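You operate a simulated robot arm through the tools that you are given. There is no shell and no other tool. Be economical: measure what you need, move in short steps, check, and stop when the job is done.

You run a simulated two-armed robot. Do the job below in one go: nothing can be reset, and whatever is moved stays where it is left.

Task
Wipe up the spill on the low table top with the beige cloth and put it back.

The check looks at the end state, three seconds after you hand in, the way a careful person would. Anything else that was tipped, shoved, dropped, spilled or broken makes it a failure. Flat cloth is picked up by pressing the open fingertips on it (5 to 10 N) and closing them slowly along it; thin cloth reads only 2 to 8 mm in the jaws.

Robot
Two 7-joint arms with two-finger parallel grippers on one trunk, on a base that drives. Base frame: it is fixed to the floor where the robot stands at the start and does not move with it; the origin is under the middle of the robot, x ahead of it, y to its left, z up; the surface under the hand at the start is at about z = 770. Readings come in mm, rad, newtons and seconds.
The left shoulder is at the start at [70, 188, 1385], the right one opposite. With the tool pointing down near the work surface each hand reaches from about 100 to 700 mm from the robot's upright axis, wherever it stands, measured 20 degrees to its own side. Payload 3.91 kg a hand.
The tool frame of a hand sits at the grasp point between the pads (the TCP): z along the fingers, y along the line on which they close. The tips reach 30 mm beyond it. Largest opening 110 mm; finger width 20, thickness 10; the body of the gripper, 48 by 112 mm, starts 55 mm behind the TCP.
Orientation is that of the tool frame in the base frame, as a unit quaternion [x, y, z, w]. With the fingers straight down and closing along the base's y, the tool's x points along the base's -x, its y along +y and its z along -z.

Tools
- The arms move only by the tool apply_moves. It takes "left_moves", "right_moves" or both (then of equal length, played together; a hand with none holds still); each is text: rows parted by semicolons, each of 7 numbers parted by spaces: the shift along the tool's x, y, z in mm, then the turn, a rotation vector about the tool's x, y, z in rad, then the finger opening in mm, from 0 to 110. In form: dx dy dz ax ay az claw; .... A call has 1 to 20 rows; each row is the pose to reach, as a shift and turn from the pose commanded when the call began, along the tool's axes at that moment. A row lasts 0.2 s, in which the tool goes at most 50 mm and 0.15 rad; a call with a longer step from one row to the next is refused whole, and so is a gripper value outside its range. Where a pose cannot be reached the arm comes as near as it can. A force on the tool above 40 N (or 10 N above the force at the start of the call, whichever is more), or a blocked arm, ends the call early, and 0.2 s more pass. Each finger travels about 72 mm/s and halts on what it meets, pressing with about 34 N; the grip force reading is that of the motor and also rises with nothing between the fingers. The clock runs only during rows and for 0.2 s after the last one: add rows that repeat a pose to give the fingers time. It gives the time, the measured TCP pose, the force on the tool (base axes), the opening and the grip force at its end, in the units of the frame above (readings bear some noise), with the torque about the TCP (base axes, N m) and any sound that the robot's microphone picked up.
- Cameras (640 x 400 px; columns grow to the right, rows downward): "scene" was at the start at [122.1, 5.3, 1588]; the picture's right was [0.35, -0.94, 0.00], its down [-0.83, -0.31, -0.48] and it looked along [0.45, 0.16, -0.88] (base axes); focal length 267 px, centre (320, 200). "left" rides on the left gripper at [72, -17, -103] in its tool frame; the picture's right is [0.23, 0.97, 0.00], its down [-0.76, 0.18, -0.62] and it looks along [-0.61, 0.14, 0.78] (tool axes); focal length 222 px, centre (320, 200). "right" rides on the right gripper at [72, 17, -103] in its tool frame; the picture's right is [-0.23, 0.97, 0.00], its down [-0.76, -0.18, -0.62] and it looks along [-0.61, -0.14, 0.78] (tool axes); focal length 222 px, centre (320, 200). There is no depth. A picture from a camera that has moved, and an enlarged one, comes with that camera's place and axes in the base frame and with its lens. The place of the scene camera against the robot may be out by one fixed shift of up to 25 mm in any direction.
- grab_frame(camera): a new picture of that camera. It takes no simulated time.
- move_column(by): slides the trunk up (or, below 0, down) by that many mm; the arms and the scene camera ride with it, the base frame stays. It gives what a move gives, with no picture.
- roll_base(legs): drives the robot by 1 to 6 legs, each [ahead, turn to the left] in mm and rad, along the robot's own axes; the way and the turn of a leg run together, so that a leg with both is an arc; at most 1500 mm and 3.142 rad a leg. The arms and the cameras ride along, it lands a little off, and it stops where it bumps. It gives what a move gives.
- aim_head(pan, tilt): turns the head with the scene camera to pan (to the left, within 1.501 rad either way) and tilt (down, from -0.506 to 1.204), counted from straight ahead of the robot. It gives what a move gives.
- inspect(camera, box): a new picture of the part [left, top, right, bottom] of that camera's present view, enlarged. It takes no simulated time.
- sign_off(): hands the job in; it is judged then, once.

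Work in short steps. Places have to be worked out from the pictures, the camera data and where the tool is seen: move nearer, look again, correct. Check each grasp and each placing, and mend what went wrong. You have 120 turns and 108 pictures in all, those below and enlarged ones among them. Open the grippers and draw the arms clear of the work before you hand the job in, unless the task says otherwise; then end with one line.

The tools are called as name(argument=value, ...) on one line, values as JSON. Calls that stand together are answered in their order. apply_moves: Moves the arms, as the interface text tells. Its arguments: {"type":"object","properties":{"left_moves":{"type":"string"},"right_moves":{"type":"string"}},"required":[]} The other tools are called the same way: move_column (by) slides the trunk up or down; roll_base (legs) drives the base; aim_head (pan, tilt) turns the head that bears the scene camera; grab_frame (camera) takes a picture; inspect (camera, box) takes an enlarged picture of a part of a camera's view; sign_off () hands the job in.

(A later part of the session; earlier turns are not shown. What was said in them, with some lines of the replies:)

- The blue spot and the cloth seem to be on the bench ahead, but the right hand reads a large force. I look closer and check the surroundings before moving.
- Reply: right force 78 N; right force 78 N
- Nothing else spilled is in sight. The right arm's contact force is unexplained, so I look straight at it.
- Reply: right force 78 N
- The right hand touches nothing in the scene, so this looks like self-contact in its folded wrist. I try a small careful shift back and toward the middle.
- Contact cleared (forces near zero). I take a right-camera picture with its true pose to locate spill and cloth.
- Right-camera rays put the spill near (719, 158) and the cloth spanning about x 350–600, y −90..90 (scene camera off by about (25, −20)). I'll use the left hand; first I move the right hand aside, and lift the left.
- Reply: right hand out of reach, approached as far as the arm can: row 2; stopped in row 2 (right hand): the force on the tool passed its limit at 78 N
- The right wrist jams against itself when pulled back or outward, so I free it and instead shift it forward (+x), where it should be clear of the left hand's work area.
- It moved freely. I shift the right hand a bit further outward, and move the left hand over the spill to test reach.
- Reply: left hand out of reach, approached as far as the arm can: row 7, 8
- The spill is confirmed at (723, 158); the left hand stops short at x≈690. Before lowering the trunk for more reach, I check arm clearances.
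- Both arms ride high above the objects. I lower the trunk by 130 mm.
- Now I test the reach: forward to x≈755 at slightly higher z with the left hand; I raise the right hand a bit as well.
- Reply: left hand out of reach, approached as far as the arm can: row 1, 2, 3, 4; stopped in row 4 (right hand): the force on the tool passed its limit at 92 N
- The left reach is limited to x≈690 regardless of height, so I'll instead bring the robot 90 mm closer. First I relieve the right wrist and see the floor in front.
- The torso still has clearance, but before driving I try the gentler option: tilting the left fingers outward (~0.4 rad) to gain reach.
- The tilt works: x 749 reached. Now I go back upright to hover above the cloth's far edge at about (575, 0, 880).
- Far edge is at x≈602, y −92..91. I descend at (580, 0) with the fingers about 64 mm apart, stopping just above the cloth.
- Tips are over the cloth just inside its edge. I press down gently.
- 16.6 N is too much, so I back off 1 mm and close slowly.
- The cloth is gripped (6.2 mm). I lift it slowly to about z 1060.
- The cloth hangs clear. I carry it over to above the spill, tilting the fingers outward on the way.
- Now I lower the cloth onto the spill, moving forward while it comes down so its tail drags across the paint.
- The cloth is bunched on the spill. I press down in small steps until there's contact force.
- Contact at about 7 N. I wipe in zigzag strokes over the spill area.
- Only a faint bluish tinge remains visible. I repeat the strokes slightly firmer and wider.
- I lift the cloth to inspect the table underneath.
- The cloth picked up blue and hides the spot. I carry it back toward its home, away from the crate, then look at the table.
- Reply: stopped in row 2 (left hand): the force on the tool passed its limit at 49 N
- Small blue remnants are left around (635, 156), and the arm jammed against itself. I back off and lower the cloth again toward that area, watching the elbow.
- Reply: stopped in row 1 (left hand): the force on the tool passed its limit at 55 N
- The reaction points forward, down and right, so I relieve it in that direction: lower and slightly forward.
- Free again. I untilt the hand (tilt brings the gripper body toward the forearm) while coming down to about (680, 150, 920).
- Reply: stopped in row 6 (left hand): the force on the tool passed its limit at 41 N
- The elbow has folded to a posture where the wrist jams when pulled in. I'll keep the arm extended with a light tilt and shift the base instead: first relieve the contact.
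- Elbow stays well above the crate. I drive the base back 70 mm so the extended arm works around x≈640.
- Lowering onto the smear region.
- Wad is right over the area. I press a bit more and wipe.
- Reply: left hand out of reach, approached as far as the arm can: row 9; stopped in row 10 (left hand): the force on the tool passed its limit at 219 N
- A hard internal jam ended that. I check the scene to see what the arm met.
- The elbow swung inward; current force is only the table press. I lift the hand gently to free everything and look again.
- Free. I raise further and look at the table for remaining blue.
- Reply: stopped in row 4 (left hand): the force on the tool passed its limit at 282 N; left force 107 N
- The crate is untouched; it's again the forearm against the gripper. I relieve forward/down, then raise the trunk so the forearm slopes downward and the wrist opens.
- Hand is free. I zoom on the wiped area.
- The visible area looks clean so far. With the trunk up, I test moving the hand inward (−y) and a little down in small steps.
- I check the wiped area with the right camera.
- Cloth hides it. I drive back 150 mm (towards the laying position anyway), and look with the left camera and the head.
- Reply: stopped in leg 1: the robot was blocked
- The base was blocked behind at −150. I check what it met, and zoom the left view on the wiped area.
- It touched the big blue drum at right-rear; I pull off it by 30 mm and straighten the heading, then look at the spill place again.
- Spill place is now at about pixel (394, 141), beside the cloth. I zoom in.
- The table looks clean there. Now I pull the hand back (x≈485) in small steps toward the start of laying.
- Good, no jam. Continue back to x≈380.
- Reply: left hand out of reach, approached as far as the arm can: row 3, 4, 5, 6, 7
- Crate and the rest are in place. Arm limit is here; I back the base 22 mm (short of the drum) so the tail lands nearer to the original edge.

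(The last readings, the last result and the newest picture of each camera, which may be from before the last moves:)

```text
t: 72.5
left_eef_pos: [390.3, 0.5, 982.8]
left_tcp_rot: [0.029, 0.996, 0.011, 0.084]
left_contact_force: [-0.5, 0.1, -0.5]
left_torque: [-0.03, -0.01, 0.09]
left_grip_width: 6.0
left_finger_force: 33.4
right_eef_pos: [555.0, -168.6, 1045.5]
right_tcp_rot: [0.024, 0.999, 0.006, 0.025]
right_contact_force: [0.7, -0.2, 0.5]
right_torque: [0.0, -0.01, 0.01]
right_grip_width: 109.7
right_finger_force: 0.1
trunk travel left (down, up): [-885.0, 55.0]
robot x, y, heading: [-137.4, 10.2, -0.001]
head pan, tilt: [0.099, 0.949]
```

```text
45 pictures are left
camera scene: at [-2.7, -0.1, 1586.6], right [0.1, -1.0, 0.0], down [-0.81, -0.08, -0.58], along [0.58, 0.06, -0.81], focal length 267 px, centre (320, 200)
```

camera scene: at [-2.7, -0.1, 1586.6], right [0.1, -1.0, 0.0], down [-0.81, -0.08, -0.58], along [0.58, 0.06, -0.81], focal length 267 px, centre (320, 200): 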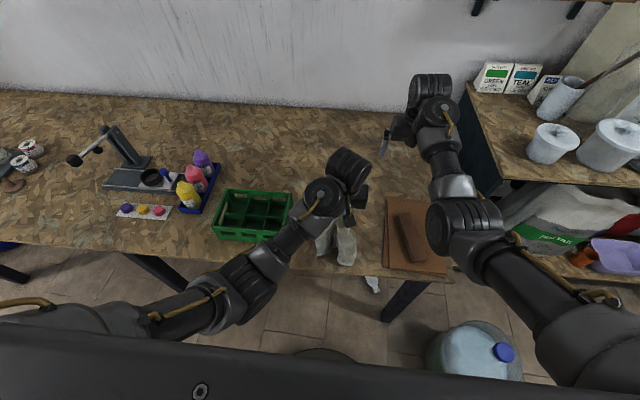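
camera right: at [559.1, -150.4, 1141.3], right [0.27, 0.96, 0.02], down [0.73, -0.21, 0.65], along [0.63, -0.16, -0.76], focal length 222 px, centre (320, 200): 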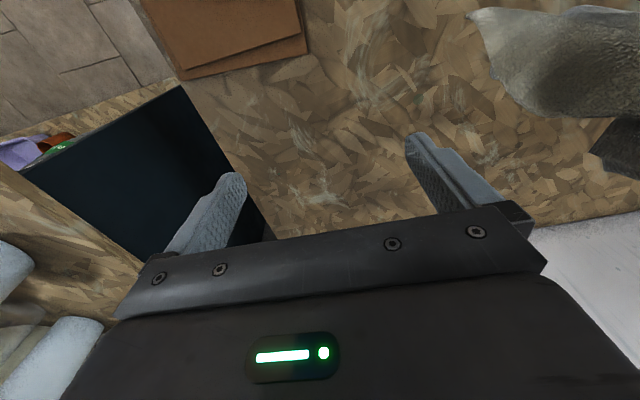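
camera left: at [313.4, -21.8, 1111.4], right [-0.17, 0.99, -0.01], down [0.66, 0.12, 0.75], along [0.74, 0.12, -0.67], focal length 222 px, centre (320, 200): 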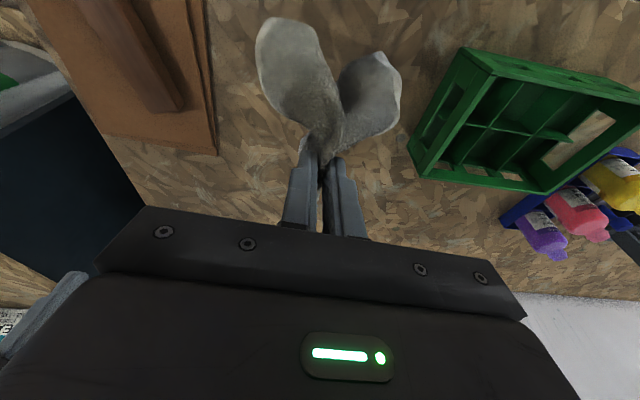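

The tail is touching down. I lay the cloth forward in an arc, ending at about (578, 0) near the table.

apply_moves(left_moves="-14 0 7 0 0 0 0; -27.9 0 14.8 0 0 0 0; -55 0 34.5 0 0 0 0; -80.5 0 64 0 0 0 0; -100.3 0 97.7 0 0 0 0; -115 0 130.6 0 0 0 0; -130.7 0 158.5 0 0 0 0; -142.2 0 180.7 0 0 0 0; -151.9 0 195 0 0 0 0; -156.8 0 200 0 0 0 0; -156.8 0 200 0 0 0 0")

grab_frame(camera="scene")

grab_frame(camera="left")

```text
t: 74.8
left_eef_pos: [512.6, 10.1, 857.6]
left_tcp_rot: [0.031, 0.996, 0.011, 0.084]
left_contact_force: [0.4, -0.6, 0.8]
left_torque: [-0.01, -0.02, 0.08]
left_grip_width: 6.0
left_finger_force: 33.8
left hand out of reach, approached as far as the arm can: row 6, 7, 8, 9, 10, 11
right_eef_pos: [555.4, -166.1, 1045.9]
right_tcp_rot: [0.023, 0.999, 0.005, 0.025]
right_contact_force: [0.1, 0.3, 1.0]
right_torque: [-0.01, -0.04, 0.0]
right_grip_width: 110.2
right_finger_force: 0.0
trunk travel left (down, up): [-885.0, 55.0]
robot x, y, heading: [-139.6, 9.8, -0.001]
head pan, tilt: [0.099, 0.949]
```

```text
44 pictures are left
camera scene: at [-2.6, 0.2, 1586.6], right [0.1, -1.0, 0.0], down [-0.81, -0.08, -0.58], along [0.58, 0.06, -0.81], focal length 267 px, centre (320, 200)
```

scene: 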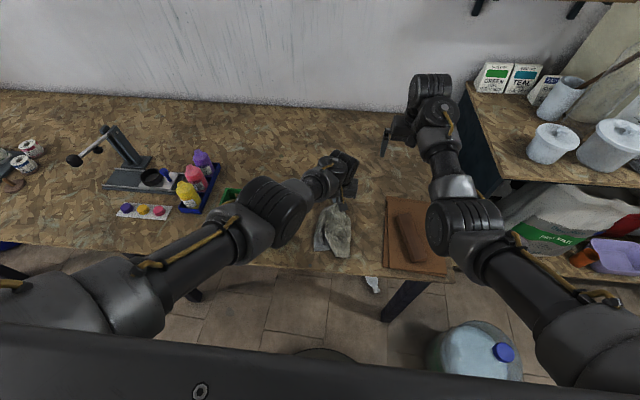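

```text
43 pictures are left
camera left: at [421.8, -3.9, 947.6], right [-0.17, 0.99, -0.01], down [0.66, 0.12, 0.75], along [0.74, 0.12, -0.67], focal length 222 px, centre (320, 200)
```

left: 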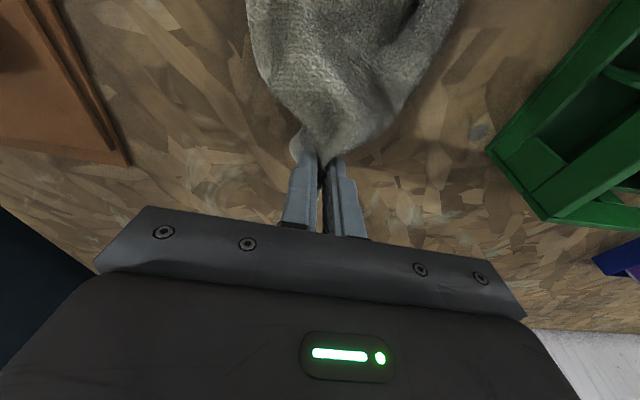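

The arm is at its stretch limit, so I finish laying with the base (66 mm forward) and trunk (−48 mm).

move_column(by=-25)

roll_base(legs=[[66, 0]])

move_column(by=-23)

grab_frame(camera="left")

grab_frame(camera="scene")

```text
t: 75.6
left_eef_pos: [511.3, 10.0, 831.3]
left_tcp_rot: [0.029, 0.996, 0.011, 0.084]
left_contact_force: [-0.4, -1.3, 0.8]
left_torque: [0.01, -0.02, 0.05]
left_grip_width: 6.0
left_finger_force: 33.4
right_eef_pos: [555.8, -168.6, 1021.4]
right_tcp_rot: [0.024, 0.999, 0.006, 0.025]
right_contact_force: [-0.5, 0.9, 0.2]
right_torque: [0.03, 0.02, 0.0]
right_grip_width: 110.0
right_finger_force: 0.0
trunk travel left (down, up): [-860.0, 80.0]
robot x, y, heading: [-139.4, 10.2, 0.0]
head pan, tilt: [0.099, 0.949]
```

```text
t: 76.8
left_eef_pos: [578.5, 6.6, 835.1]
left_tcp_rot: [0.03, 0.996, 0.011, 0.089]
left_contact_force: [-0.3, 0.7, 0.4]
left_torque: [-0.05, -0.01, 0.09]
left_grip_width: 6.4
left_finger_force: 34.1
right_eef_pos: [614.0, -167.7, 1030.1]
right_tcp_rot: [0.032, 0.999, 0.008, 0.041]
right_contact_force: [10.0, 31.1, -65.0]
right_torque: [-4.3, -4.86, -3.01]
right_grip_width: 110.1
right_finger_force: 0.1
trunk travel left (down, up): [-860.0, 80.0]
robot x, y, heading: [-71.0, 9.1, -0.005]
head pan, tilt: [0.099, 0.949]
stopped in leg 1: the force on the tool passed its limit at 77 N (the readings are from after the stop); the commanded pose is now the measured one
```

```text
t: 77.5
left_eef_pos: [580.2, 5.7, 810.3]
left_tcp_rot: [0.03, 0.996, 0.012, 0.089]
left_contact_force: [-2.5, 0.5, 4.8]
left_torque: [-0.01, 0.09, 0.08]
left_grip_width: 6.0
left_finger_force: 34.5
right_eef_pos: [618.2, -168.2, 1004.8]
right_tcp_rot: [0.032, 0.999, 0.008, 0.04]
right_contact_force: [18.3, 45.9, -49.4]
right_torque: [-6.04, -2.48, -4.44]
right_grip_width: 109.9
right_finger_force: 0.0
trunk travel left (down, up): [-837.0, 103.0]
robot x, y, heading: [-72.3, 8.4, -0.004]
head pan, tilt: [0.099, 0.949]
```

```text
42 pictures are left
camera left: at [488.1, -9.1, 900.4], right [-0.17, 0.99, -0.01], down [0.65, 0.12, 0.75], along [0.74, 0.12, -0.66], focal length 222 px, centre (320, 200)
```

left: 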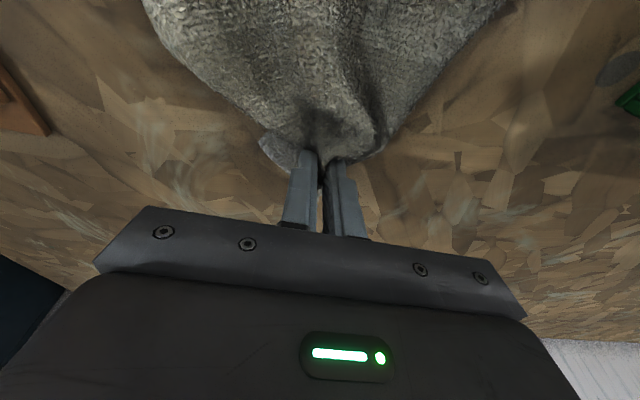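

```text
41 pictures are left
camera scene: at [65.2, -0.3, 1538.5], right [0.1, -1.0, 0.0], down [-0.81, -0.08, -0.58], along [0.58, 0.06, -0.81], focal length 267 px, centre (320, 200)
```

scene: 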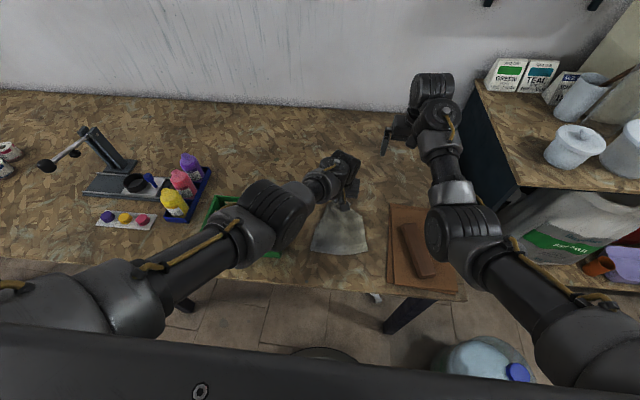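

The cloth is laid with its near edge at x≈396 (originally ≈350). I release by opening the fingers with light pressure, which also spreads the far edge, and relieve the right wrist.

apply_moves(left_moves="0 0 1 0 0 0 6; 0 0 1 0 0 0 14; 0 0 1 0 0 0 26; 0 0 1 0 0 0 40; 0 0 1 0 0 0 56; 0 0 1 0 0 0 72; 0 0 1 0 0 0 90; 0 0 1 0 0 0 90", right_moves="-3 4 4 0 0 0 110; -6 8 8 0 0 0 110; -10 12 12 0 0 0 110; -15 14 16 0 0 0 110; -20 14 20 0 0 0 110; -20 14 20 0 0 0 110; -20 14 20 0 0 0 110; -20 14 20 0 0 0 110")

grab_frame(camera="left")

```text
t: 79.3
left_eef_pos: [578.8, 6.0, 810.5]
left_tcp_rot: [0.03, 0.996, 0.012, 0.088]
left_contact_force: [0.7, -0.2, 0.0]
left_torque: [0.01, 0.03, -0.02]
left_grip_width: 90.2
left_finger_force: 0.1
right_eef_pos: [638.7, -155.3, 988.5]
right_tcp_rot: [0.03, 0.999, 0.007, 0.039]
right_contact_force: [0.1, -0.1, 0.2]
right_torque: [-0.03, 0.0, 0.04]
right_grip_width: 109.9
right_finger_force: 0.0
trunk travel left (down, up): [-837.0, 103.0]
robot x, y, heading: [-71.1, 6.9, 0.001]
head pan, tilt: [0.099, 0.949]
```

```text
40 pictures are left
camera left: at [487.4, -8.9, 900.1], right [-0.17, 0.99, -0.01], down [0.65, 0.12, 0.75], along [0.74, 0.12, -0.66], focal length 222 px, centre (320, 200)
```

left: 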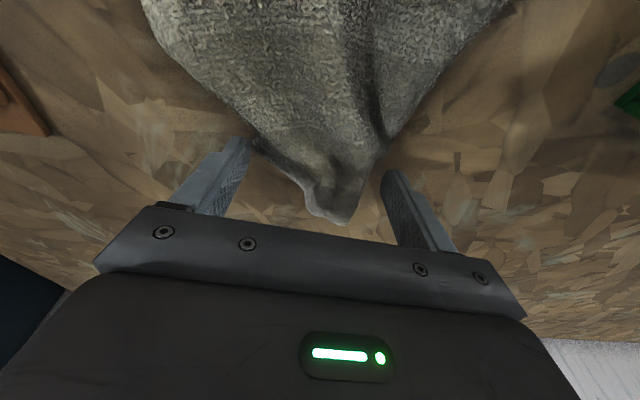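

Released. I raise the left hand and look at the cloth and table.

apply_moves(left_moves="0 0 -20 0 0 0 90; 0 0 -50 0 0 0 90; 0 0 -85 0 0 0 90; 0 0 -120 0 0 0 90; 0 0 -120 0 0 0 90")

grab_frame(camera="left")

grab_frame(camera="scene")

```text
t: 80.5
left_eef_pos: [556.8, 3.8, 927.4]
left_tcp_rot: [0.031, 0.996, 0.011, 0.088]
left_contact_force: [0.3, -0.5, -0.3]
left_torque: [0.0, 0.03, -0.01]
left_grip_width: 90.0
left_finger_force: 0.1
right_eef_pos: [637.9, -153.6, 988.8]
right_tcp_rot: [0.029, 0.999, 0.007, 0.039]
right_contact_force: [-0.2, -0.2, -0.2]
right_torque: [0.01, 0.0, -0.01]
right_grip_width: 109.8
right_finger_force: 0.1
trunk travel left (down, up): [-837.0, 103.0]
robot x, y, heading: [-67.8, 12.3, 0.001]
head pan, tilt: [0.099, 0.949]
```

```text
39 pictures are left
camera left: at [464.9, -11.1, 1017.0], right [-0.17, 0.99, -0.01], down [0.65, 0.12, 0.75], along [0.74, 0.12, -0.66], focal length 222 px, centre (320, 200)
```

left: 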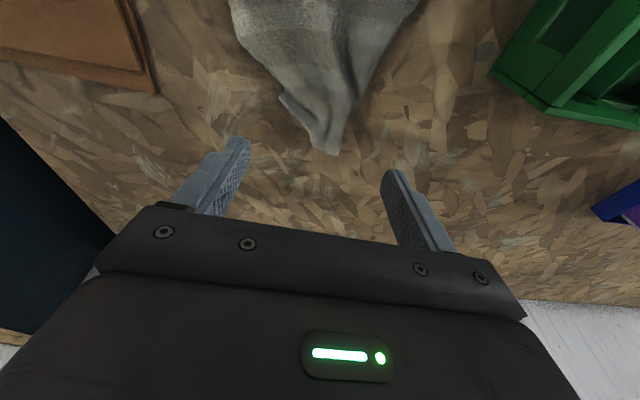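

```text
38 pictures are left
camera scene: at [64.1, -0.2, 1538.6], right [0.1, -1.0, 0.0], down [-0.81, -0.08, -0.58], along [0.58, 0.06, -0.81], focal length 267 px, centre (320, 200)
```

scene: 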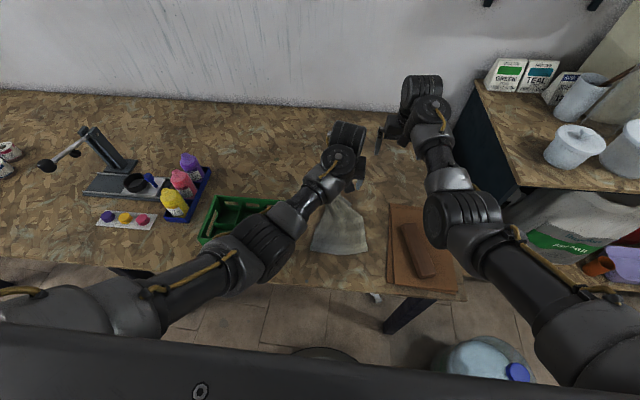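

I zoom to check the wiped region (around pixels (394–420, 150–205)).

inspect(camera="left", box=[340, 70, 560, 240])

```text
2.35 times, centred on (450, 155) of left
camera zoom: at [464.9, -11.1, 1017.0], right [-0.17, 0.99, -0.01], down [0.65, 0.12, 0.75], along [0.74, 0.12, -0.66], focal length 523 px, centre (14, 306)
```

zoom: 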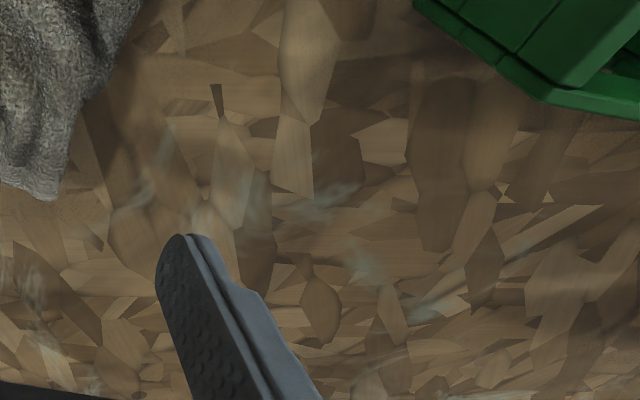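

The table is clean there. I move the left hand aside (up and left) to see the cloth fully.

apply_moves(left_moves="-10 20 -20 0 0 0 90; -25 45 -40 0 0 0 90; -40 75 -60 0 0 0 90; -50 105 -70 0 0 0 90; -50 140 -75 0 0 0 90; -50 175 -80 0 0 0 90; -50 175 -80 0 0 0 90")

grab_frame(camera="scene")

inspect(camera="scene", box=[260, 150, 420, 290])

```text
t: 81.7
left_eef_pos: [602.5, 121.7, 1013.2]
left_tcp_rot: [0.023, 0.995, 0.009, 0.094]
left_contact_force: [10.6, -7.4, -15.9]
left_torque: [0.9, -0.51, 0.86]
left_grip_width: 90.2
left_finger_force: 0.1
right_eef_pos: [638.0, -152.8, 988.3]
right_tcp_rot: [0.029, 0.999, 0.007, 0.04]
right_contact_force: [-0.1, -0.3, -0.8]
right_torque: [-0.03, 0.0, 0.03]
right_grip_width: 110.1
right_finger_force: 0.0
trunk travel left (down, up): [-837.0, 103.0]
robot x, y, heading: [-70.0, 13.0, -0.003]
head pan, tilt: [0.099, 0.949]
stopped in row 5 (left hand): the force on the tool passed its limit at 88 N (the readings are from after the stop); the commanded pose is now the measured one
```

```text
36 pictures are left
camera scene: at [63.7, 1.3, 1538.6], right [0.1, -1.0, 0.0], down [-0.81, -0.08, -0.58], along [0.58, 0.06, -0.81], focal length 267 px, centre (320, 200)
```

scene: 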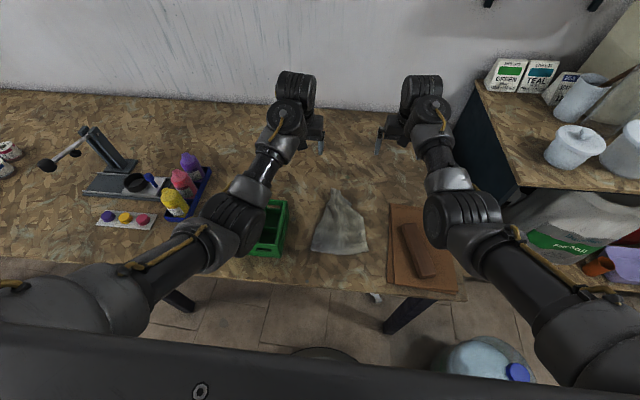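

```text
2.86 times, centred on (340, 220) of scene
camera zoom: at [63.7, 1.3, 1538.6], right [0.1, -1.0, 0.0], down [-0.81, -0.08, -0.58], along [0.58, 0.06, -0.81], focal length 762 px, centre (263, 143)
```

zoom: 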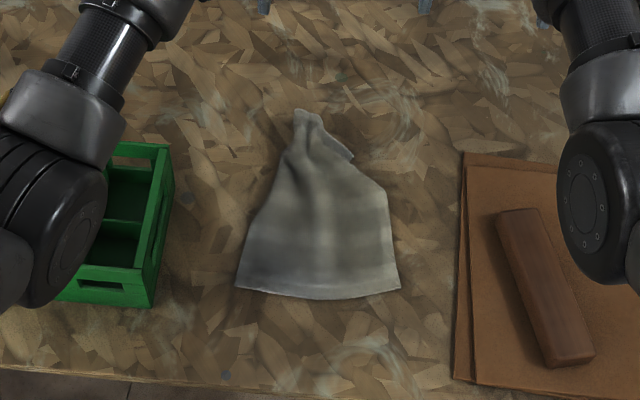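

The cloth lies back almost flat but shifted about 45 mm forward (x 396–646 instead of 350–602) with its far corners gathered. I'll regrip the near edge and pull it back with the base: first relieve the left wrist and raise the trunk.

apply_moves(left_moves="-4 -4 5 0 0 0 90; -8 -20 10 0 0 0 90; -6 -45 15 0 0 0 90; 0 -70 20 0 0 0 80; 5 -95 20 0 0 0 64; 5 -115 20 0 0 0 64; 5 -115 20 0 0 0 64")

move_column(by=50)

roll_base(legs=[[-30, 0]])

```text
t: 83.3
left_eef_pos: [596.6, 6.0, 989.9]
left_tcp_rot: [0.024, 0.995, 0.01, 0.095]
left_contact_force: [-0.1, 0.5, 0.5]
left_torque: [0.02, 0.02, 0.02]
left_grip_width: 64.1
left_finger_force: 0.0
right_eef_pos: [637.5, -154.2, 988.4]
right_tcp_rot: [0.029, 0.999, 0.007, 0.04]
right_contact_force: [-0.1, 0.4, 1.0]
right_torque: [-0.05, 0.0, -0.01]
right_grip_width: 109.9
right_finger_force: 0.1
trunk travel left (down, up): [-837.0, 103.0]
robot x, y, heading: [-68.7, 8.4, -0.0]
head pan, tilt: [0.099, 0.949]
```

```text
t: 84.2
left_eef_pos: [596.2, 7.0, 1039.4]
left_tcp_rot: [0.024, 0.995, 0.011, 0.093]
left_contact_force: [0.3, 0.6, -0.3]
left_torque: [0.02, 0.01, 0.0]
left_grip_width: 63.9
left_finger_force: 0.1
right_eef_pos: [637.4, -155.4, 1038.6]
right_tcp_rot: [0.029, 0.999, 0.008, 0.039]
right_contact_force: [0.0, 0.3, 0.2]
right_torque: [0.01, -0.01, -0.03]
right_grip_width: 110.1
right_finger_force: 0.0
trunk travel left (down, up): [-887.0, 53.0]
robot x, y, heading: [-73.3, 9.9, -0.001]
head pan, tilt: [0.099, 0.949]
```

```text
t: 85.0
left_eef_pos: [572.5, 6.1, 1035.0]
left_tcp_rot: [0.023, 0.996, 0.011, 0.089]
left_contact_force: [0.4, -0.3, -0.3]
left_torque: [0.02, 0.04, 0.0]
left_grip_width: 64.0
left_finger_force: 0.0
right_eef_pos: [612.9, -155.7, 1034.2]
right_tcp_rot: [0.029, 0.999, 0.007, 0.037]
right_contact_force: [1.2, 0.6, 0.1]
right_torque: [-0.02, 0.08, -0.02]
right_grip_width: 109.9
right_finger_force: 0.0
trunk travel left (down, up): [-887.0, 53.0]
robot x, y, heading: [-98.5, 7.1, -0.002]
head pan, tilt: [0.099, 0.949]
```

Now move the left hand back over the near edge, around (412, 0, 900), untilting.

apply_moves(left_moves="20 -1 5 0 0.02 0 64; 42 -2 12 0 0.04 0 64; 64 -3 20 0 0.07 0 64; 86 -4 30 0 0.1 0 64; 108 -5 40 0 0.12 0 64; 130 -6 52 0 0.14 0 64; 150 -6 64 0 0.16 0 64; 168 -6 80 0 0.17 0 64; 168 -6 80 0 0.17 0 64")

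grab_frame(camera="left")

grab_frame(camera="scene")

```text
t: 87.0
left_eef_pos: [419.2, 11.7, 931.5]
left_tcp_rot: [0.02, 1.0, 0.014, 0.011]
left_contact_force: [-0.6, -0.1, 0.2]
left_torque: [0.0, 0.0, 0.03]
left_grip_width: 64.0
left_finger_force: 0.0
right_eef_pos: [608.3, -153.4, 1038.3]
right_tcp_rot: [0.029, 0.999, 0.007, 0.04]
right_contact_force: [-0.3, -0.2, -1.1]
right_torque: [-0.02, 0.0, 0.02]
right_grip_width: 110.1
right_finger_force: 0.0
trunk travel left (down, up): [-887.0, 53.0]
robot x, y, heading: [-101.9, 13.7, -0.006]
head pan, tilt: [0.099, 0.949]
```

```text
34 pictures are left
camera left: at [342.6, -5.1, 1033.5], right [-0.19, 0.98, 0.02], down [0.75, 0.13, 0.64], along [0.63, 0.14, -0.77], focal length 222 px, centre (320, 200)
```

left: 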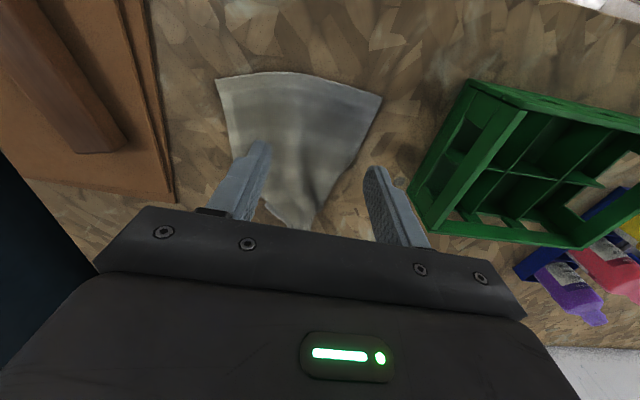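

```text
33 pictures are left
camera scene: at [34.3, -0.4, 1588.7], right [0.1, -1.0, 0.0], down [-0.81, -0.08, -0.58], along [0.58, 0.06, -0.81], focal length 267 px, centre (320, 200)
```

scene: 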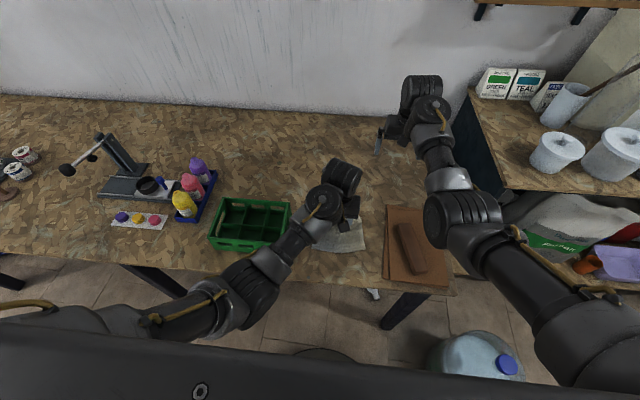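

Near edge is at x≈394–414, centre y≈−7. I descend to pinch at (415, −8).

apply_moves(left_moves="0 -8 30 0 -0.01 0 64; 1 -16 60 0 -0.02 0 64; 1 -20 90 0 -0.02 0 64; 1 -20 112 0 -0.02 0 64; 1 -20 122 0 -0.02 0 64; 1 -20 122 0 -0.02 0 64")

grab_frame(camera="left")

```text
t: 88.1
left_eef_pos: [428.6, 37.2, 805.8]
left_tcp_rot: [0.011, 0.999, 0.042, 0.026]
left_contact_force: [-3.7, -0.5, 10.7]
left_torque: [-0.46, 0.15, -0.14]
left_grip_width: 64.1
left_finger_force: 0.1
right_eef_pos: [607.0, -155.1, 1039.9]
right_tcp_rot: [0.029, 0.999, 0.007, 0.039]
right_contact_force: [-0.6, 0.2, -0.3]
right_torque: [0.01, -0.01, -0.04]
right_grip_width: 109.9
right_finger_force: 0.1
trunk travel left (down, up): [-887.0, 53.0]
robot x, y, heading: [-97.9, 10.7, -0.004]
head pan, tilt: [0.099, 0.949]
stopped in row 5 (left hand): the force on the tool passed its limit at 56 N (the readings are from after the stop); the commanded pose is now the measured one
```

```text
32 pictures are left
camera left: at [349.0, 13.4, 904.6], right [-0.21, 0.98, 0.07], down [0.73, 0.1, 0.68], along [0.65, 0.19, -0.73], focal length 222 px, centre (320, 200)
```

left: 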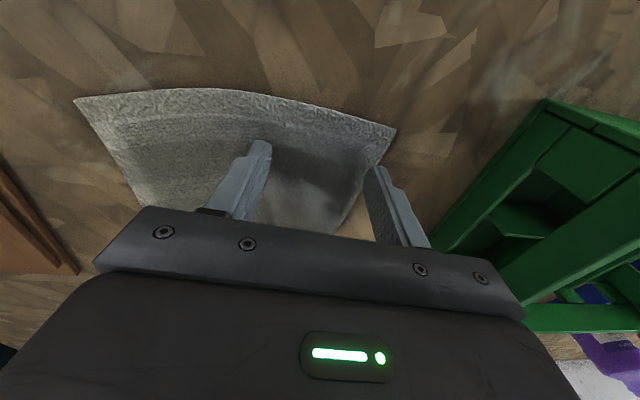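

The arm drifted in y near its limits (37 instead of −8). I raise a bit, back the base 30 mm for a better arm shape, and re-approach.

apply_moves(left_moves="0 0 -15 0 0 0 64; 0 -5 -30 0.02 0 0 64; 0 -5 -45 0.04 0 0 64; 0 -5 -45 0.04 0 0 64")

roll_base(legs=[[-32, 0]])

apply_moves(left_moves="-7 -10 0 0.02 0 0 64; -14 -20 0 0.04 0 0 64; -20 -30 0 0.04 0 0 64; -25 -40 0 0.04 0 0 64; -25 -40 0 0.04 0 0 64")

grab_frame(camera="left")

```text
t: 89.1
left_eef_pos: [428.7, 30.0, 850.3]
left_tcp_rot: [0.012, 0.999, 0.022, 0.027]
left_contact_force: [-0.1, -0.2, 0.2]
left_torque: [0.01, -0.02, -0.02]
left_grip_width: 64.2
left_finger_force: 0.0
right_eef_pos: [608.1, -153.6, 1038.6]
right_tcp_rot: [0.03, 0.999, 0.007, 0.039]
right_contact_force: [0.5, 0.2, -0.1]
right_torque: [-0.03, 0.0, -0.02]
right_grip_width: 110.1
right_finger_force: 0.1
trunk travel left (down, up): [-887.0, 53.0]
robot x, y, heading: [-100.1, 9.9, 0.003]
head pan, tilt: [0.099, 0.949]
```

```text
t: 90.0
left_eef_pos: [400.6, 29.3, 846.8]
left_tcp_rot: [0.013, 0.999, 0.023, 0.024]
left_contact_force: [0.3, 0.8, -0.9]
left_torque: [-0.03, 0.05, 0.0]
left_grip_width: 63.9
left_finger_force: 0.0
right_eef_pos: [582.2, -154.4, 1033.9]
right_tcp_rot: [0.03, 0.999, 0.007, 0.037]
right_contact_force: [0.7, 0.4, 0.1]
right_torque: [-0.02, 0.02, -0.01]
right_grip_width: 110.0
right_finger_force: 0.0
trunk travel left (down, up): [-887.0, 53.0]
robot x, y, heading: [-134.1, 11.0, 0.003]
head pan, tilt: [0.099, 0.949]
```

```text
t: 91.4
left_eef_pos: [430.3, 31.8, 836.5]
left_tcp_rot: [-0.002, 0.999, 0.029, 0.028]
left_contact_force: [0.4, -0.2, -0.4]
left_torque: [-0.03, 0.0, 0.01]
left_grip_width: 64.0
left_finger_force: 0.1
right_eef_pos: [576.2, -155.6, 1039.2]
right_tcp_rot: [0.03, 0.999, 0.007, 0.04]
right_contact_force: [0.1, 0.7, 1.1]
right_torque: [0.01, -0.01, 0.0]
right_grip_width: 110.0
right_finger_force: 0.0
trunk travel left (down, up): [-887.0, 53.0]
robot x, y, heading: [-129.0, 9.7, -0.001]
head pan, tilt: [0.099, 0.949]
stopped in row 5 (left hand): the arm was blocked; the commanded pose is now the measured one
```

```text
31 pictures are left
camera left: at [350.3, 7.9, 935.7], right [-0.23, 0.97, 0.04], down [0.73, 0.14, 0.67], along [0.65, 0.19, -0.74], focal length 222 px, centre (320, 200)
```

left: 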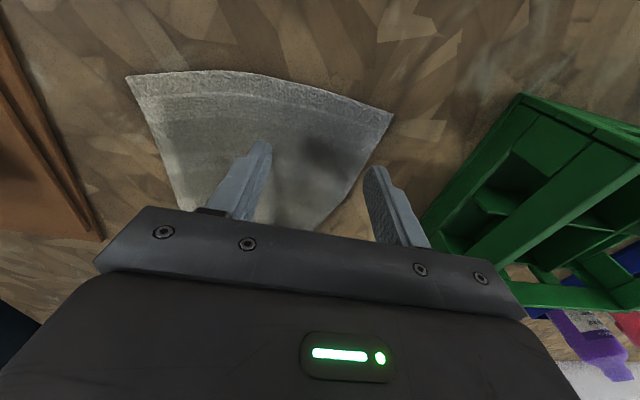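

The arm can't move further right here, so I turn the base slightly right (−0.065 rad) to bring the hand to y≈−5.

roll_base(legs=[[0, -0.065]])

grab_frame(camera="left")

```text
t: 92.2
left_eef_pos: [430.6, -2.8, 835.8]
left_tcp_rot: [0.029, 0.999, 0.027, 0.028]
left_contact_force: [0.1, -0.2, -0.5]
left_torque: [0.0, 0.02, 0.02]
left_grip_width: 64.2
left_finger_force: 0.0
right_eef_pos: [565.9, -197.1, 1038.6]
right_tcp_rot: [0.061, 0.997, 0.004, 0.04]
right_contact_force: [-0.1, 0.7, 0.5]
right_torque: [-0.02, -0.02, 0.0]
right_grip_width: 110.2
right_finger_force: 0.0
trunk travel left (down, up): [-887.0, 53.0]
robot x, y, heading: [-128.8, 10.2, -0.064]
head pan, tilt: [0.099, 0.949]
```

```text
30 pictures are left
camera left: at [349.6, -21.3, 935.2], right [-0.17, 0.98, 0.04], down [0.73, 0.1, 0.67], along [0.66, 0.15, -0.74], focal length 222 px, centre (320, 200)
```

left: 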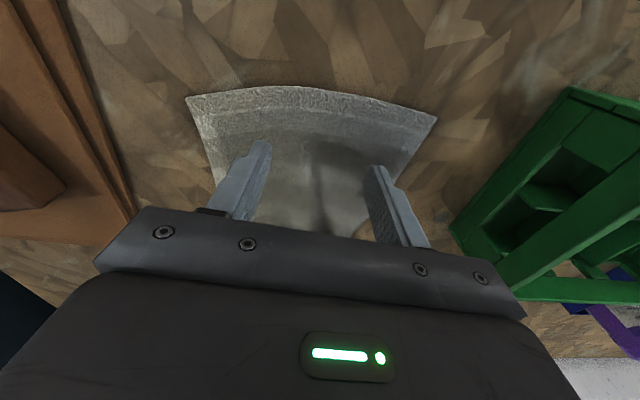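

Well centred. I lower with the trunk (keeps the arm posture).

move_column(by=-29)

```text
t: 93.0
left_eef_pos: [429.0, -4.5, 807.6]
left_tcp_rot: [0.028, 0.999, 0.029, 0.029]
left_contact_force: [0.0, -0.4, 0.2]
left_torque: [0.01, 0.03, -0.04]
left_grip_width: 63.9
left_finger_force: 0.1
right_eef_pos: [565.2, -198.8, 1009.3]
right_tcp_rot: [0.061, 0.997, 0.006, 0.039]
right_contact_force: [-0.1, 0.2, -0.5]
right_torque: [-0.02, -0.01, 0.03]
right_grip_width: 110.1
right_finger_force: 0.1
trunk travel left (down, up): [-858.0, 82.0]
robot x, y, heading: [-130.1, 7.2, -0.063]
head pan, tilt: [0.099, 0.949]
```

move_column(by=-4)

```text
t: 93.5
left_eef_pos: [429.1, -3.0, 805.6]
left_tcp_rot: [0.028, 0.999, 0.028, 0.029]
left_contact_force: [-0.9, 0.7, 15.8]
left_torque: [-0.55, 0.14, -0.03]
left_grip_width: 63.4
left_finger_force: 0.1
right_eef_pos: [565.3, -198.3, 1005.1]
right_tcp_rot: [0.061, 0.997, 0.007, 0.041]
right_contact_force: [1.0, 0.4, 0.3]
right_torque: [-0.02, 0.0, 0.01]
right_grip_width: 109.7
right_finger_force: 0.0
trunk travel left (down, up): [-854.0, 86.0]
robot x, y, heading: [-130.2, 11.5, -0.065]
head pan, tilt: [0.099, 0.949]
```

Only the right finger presses (torque −0.55). I level the roll by ~0.05 rad and ease up slightly, then check.

apply_moves(left_moves="0 0 -2 0.03 0 0 64; 0 0 -1 0.05 0 0 64; 0 0 -1 0.05 0 0 64")

```text
t: 94.3
left_eef_pos: [432.8, 0.4, 803.5]
left_tcp_rot: [0.03, 0.999, 0.006, 0.029]
left_contact_force: [-0.8, -2.4, 4.1]
left_torque: [-0.13, 0.04, 0.0]
left_grip_width: 64.3
left_finger_force: 0.2
right_eef_pos: [565.9, -198.8, 1006.1]
right_tcp_rot: [0.062, 0.997, 0.006, 0.04]
right_contact_force: [-0.3, 0.8, 0.6]
right_torque: [0.0, 0.01, 0.0]
right_grip_width: 109.9
right_finger_force: 0.1
trunk travel left (down, up): [-854.0, 86.0]
robot x, y, heading: [-128.4, 9.1, -0.059]
head pan, tilt: [0.099, 0.949]
```

Level now (4 N). One more mm of press, then close slowly.

apply_moves(left_moves="0 0 1 0 0 0 64; 0 0 1 0 0 0 58; 0 0 1 0 0 0 52; 0 0 1 0 0 0 46; 0 0 1 0 0 0 40; 0 0 1 0 0 0 34; 0 0 1 0 0 0 28; 0 0 1 0 0 0 22; 0 0 1 0 0 0 16; 0 0 1 0 0 0 10; 0 0 1 0 0 0 5; 0 0 1 0 0 0 0; 0 0 1 0 0 0 0; 0 0 1 0 0 0 0")

grab_frame(camera="left")

```text
t: 97.3
left_eef_pos: [431.0, 0.5, 803.7]
left_tcp_rot: [0.027, 0.999, 0.007, 0.029]
left_contact_force: [-0.1, 0.4, 12.2]
left_torque: [0.0, 0.05, -0.02]
left_grip_width: 4.5
left_finger_force: 34.0
right_eef_pos: [563.5, -197.4, 1006.8]
right_tcp_rot: [0.061, 0.997, 0.006, 0.041]
right_contact_force: [-0.4, 0.0, 0.9]
right_torque: [0.02, 0.0, 0.0]
right_grip_width: 110.1
right_finger_force: 0.1
trunk travel left (down, up): [-854.0, 86.0]
robot x, y, heading: [-131.9, 13.0, -0.066]
head pan, tilt: [0.099, 0.949]
```

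```text
29 pictures are left
camera left: at [351.0, -13.5, 902.8], right [-0.17, 0.99, 0.0], down [0.73, 0.13, 0.67], along [0.66, 0.12, -0.74], focal length 222 px, centre (320, 200)
```

left: 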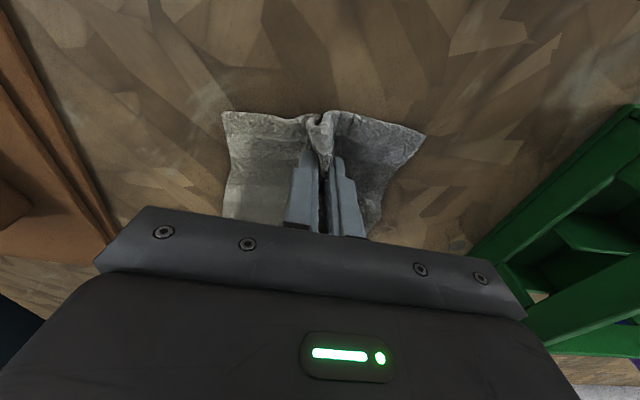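

Gripped (4.5 mm). I raise 3 mm and pull back about 48 mm with the arm.

apply_moves(left_moves="0 0 -3 0 0 0 0; 8 0 -3 0 0 0 0; 16 0 -3 0 0 0 0; 24 0 -3 0 0 0 0; 32 0 -3 0 0 0 0; 40 0 -3 0 0 0 0; 48 0 -3 0 0 0 0; 48 0 -3 0 0 0 0")

grab_frame(camera="scene")

```text
t: 99.1
left_eef_pos: [392.4, 6.3, 808.7]
left_tcp_rot: [0.028, 0.999, 0.008, 0.036]
left_contact_force: [0.6, -0.3, 0.8]
left_torque: [-0.01, -0.02, 0.0]
left_grip_width: 4.5
left_finger_force: 33.8
right_eef_pos: [565.8, -197.6, 1006.2]
right_tcp_rot: [0.06, 0.997, 0.006, 0.04]
right_contact_force: [-0.4, -0.1, -0.3]
right_torque: [-0.01, 0.0, 0.05]
right_grip_width: 109.6
right_finger_force: 0.0
trunk travel left (down, up): [-854.0, 86.0]
robot x, y, heading: [-127.9, 10.8, -0.065]
head pan, tilt: [0.099, 0.949]
```

```text
28 pictures are left
camera scene: at [3.3, -8.0, 1555.6], right [0.03, -1.0, 0.0], down [-0.81, -0.03, -0.58], along [0.58, 0.02, -0.81], focal length 267 px, centre (320, 200)
```

scene: 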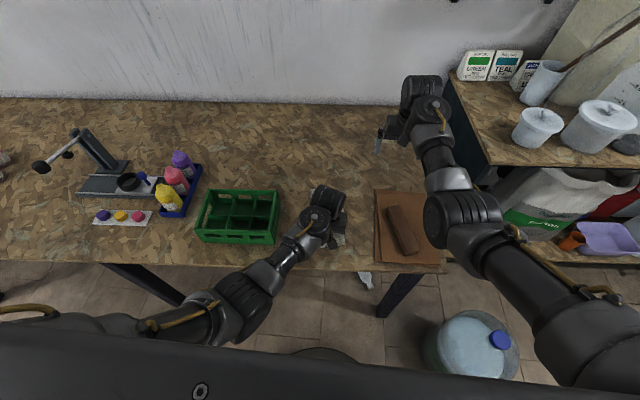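

Pulled back ~40 mm. Lower slightly, open gently to spread the pinch, and lift off.

apply_moves(left_moves="0 0 3 0 0 0 0; 0 0 4 0 0 0 6; 0 0 4 0 0 0 16; 0 0 4 0 0 0 30; 0 0 4 0 0 0 46; 0 0 4 0 0 0 62; 0 0 0 0 0 0 70; 0 0 -20 0 0 0 70; 0 0 -50 0 0 0 70; -10 0 -80 0 0 0 70; -20 0 -100 0 0 0 70; -20 0 -100 0 0 0 70")

grab_frame(camera="left")

```text
t: 101.7
left_eef_pos: [396.5, -5.0, 905.2]
left_tcp_rot: [0.03, 0.999, 0.004, 0.027]
left_contact_force: [-0.4, 0.3, 1.0]
left_torque: [0.03, -0.01, -0.03]
left_grip_width: 70.3
left_finger_force: 0.1
right_eef_pos: [565.9, -199.1, 1005.7]
right_tcp_rot: [0.06, 0.997, 0.006, 0.039]
right_contact_force: [-0.1, 0.6, 0.6]
right_torque: [0.04, -0.04, -0.01]
right_grip_width: 109.9
right_finger_force: 0.1
trunk travel left (down, up): [-854.0, 86.0]
robot x, y, heading: [-131.2, 13.2, -0.061]
head pan, tilt: [0.099, 0.949]
```

```text
27 pictures are left
camera left: at [315.9, -17.2, 1004.7], right [-0.17, 0.99, 0.0], down [0.74, 0.13, 0.66], along [0.66, 0.11, -0.75], focal length 222 px, centre (320, 200)
```

left: 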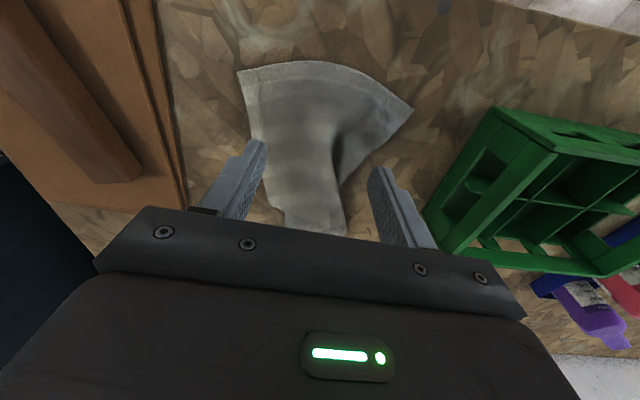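

Near edge is now at x≈355, far end ≈600: home position. I move the hand up and forward to view the whole cloth.

apply_moves(left_moves="-20 10 -15 0 -0.03 0 70; -50 20 -35 0 -0.06 0 70; -85 35 -55 0 -0.09 0 70; -120 50 -75 0 -0.12 0 70; -155 65 -90 0 -0.15 0 70; -190 80 -95 0 -0.18 0 70; -220 95 -95 0 -0.2 0 70; -220 95 -95 0 -0.2 0 70")

grab_frame(camera="scene")

inspect(camera="scene", box=[240, 140, 420, 290])

```text
t: 103.5
left_eef_pos: [614.8, 79.0, 1011.6]
left_tcp_rot: [0.03, 0.991, 0.001, 0.127]
left_contact_force: [0.3, 0.6, -0.1]
left_torque: [0.01, 0.03, 0.03]
left_grip_width: 70.2
left_finger_force: 0.1
right_eef_pos: [564.8, -199.4, 1005.7]
right_tcp_rot: [0.061, 0.997, 0.006, 0.039]
right_contact_force: [-0.4, 0.3, -0.2]
right_torque: [-0.04, -0.01, -0.01]
right_grip_width: 110.0
right_finger_force: 0.1
trunk travel left (down, up): [-854.0, 86.0]
robot x, y, heading: [-127.6, 9.3, -0.063]
head pan, tilt: [0.099, 0.949]
```

```text
26 pictures are left
camera scene: at [2.7, -8.1, 1555.7], right [0.03, -1.0, 0.0], down [-0.81, -0.03, -0.58], along [0.58, 0.02, -0.81], focal length 267 px, centre (320, 200)
```

scene: 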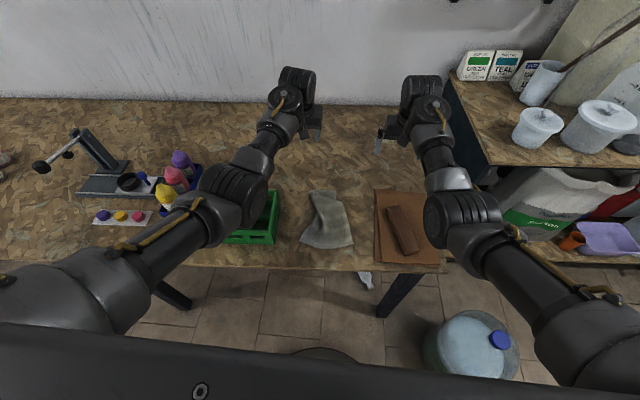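

```text
2.67 times, centred on (330, 215) of scene
camera zoom: at [2.7, -8.1, 1555.7], right [0.03, -1.0, 0.0], down [-0.81, -0.03, -0.58], along [0.58, 0.02, -0.81], focal length 711 px, centre (293, 160)
```

zoom: 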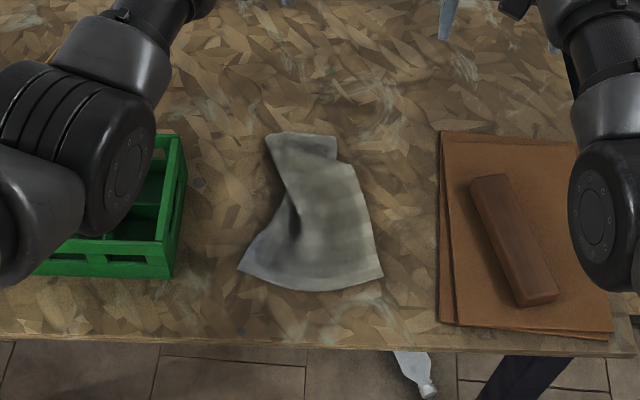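

The cloth is back in its place and lies mostly flat. A final zoom on the wiped area and on the cloth's surroundings.

inspect(camera="scene", box=[255, 140, 335, 200])

inspect(camera="scene", box=[270, 220, 350, 280])

grab_frame(camera="left")

```text
6.67 times, centred on (295, 170) of scene
camera zoom: at [2.7, -8.1, 1555.7], right [0.03, -1.0, 0.0], down [-0.81, -0.03, -0.58], along [0.58, 0.02, -0.81], focal length 1778 px, centre (487, 400)
```

zoom: 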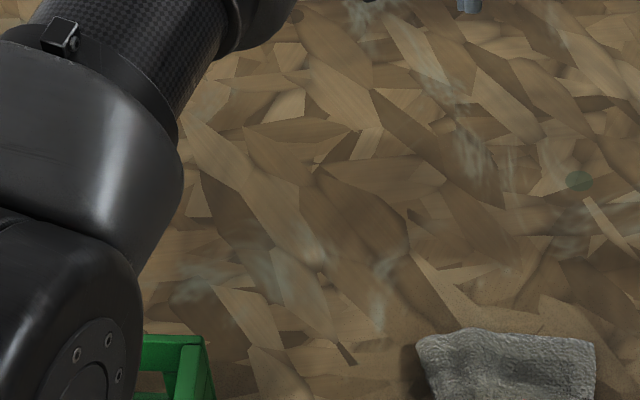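

```text
6.67 times, centred on (310, 250) of scene
camera zoom: at [2.7, -8.1, 1555.7], right [0.03, -1.0, 0.0], down [-0.81, -0.03, -0.58], along [0.58, 0.02, -0.81], focal length 1778 px, centre (387, -133)
```

zoom: 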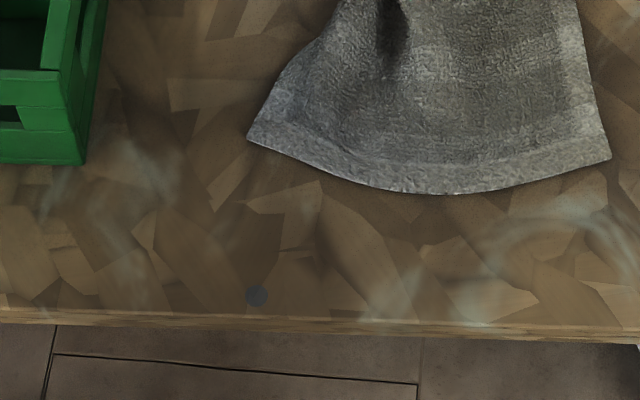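

```text
22 pictures are left
camera left: at [517.4, 67.1, 1094.9], right [-0.16, 0.99, -0.05], down [0.59, 0.14, 0.8], along [0.79, 0.1, -0.6], focal length 222 px, centre (320, 200)
```

left: 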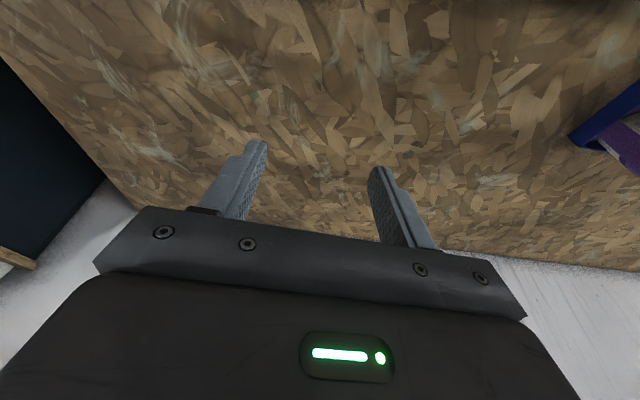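

The table is clean, the cloth lies back home, and both hands are open, raised and free of contact. Handing in.

sign_off()

```text
The job is handed in.
```

I wiped the blue spill off the table and put the beige cloth back in its original place; it lies mostly flat with a gathered fold through the middle and far end, and while reversing the base briefly touched the large blue drum behind it (I did not see whether the drum shifted).
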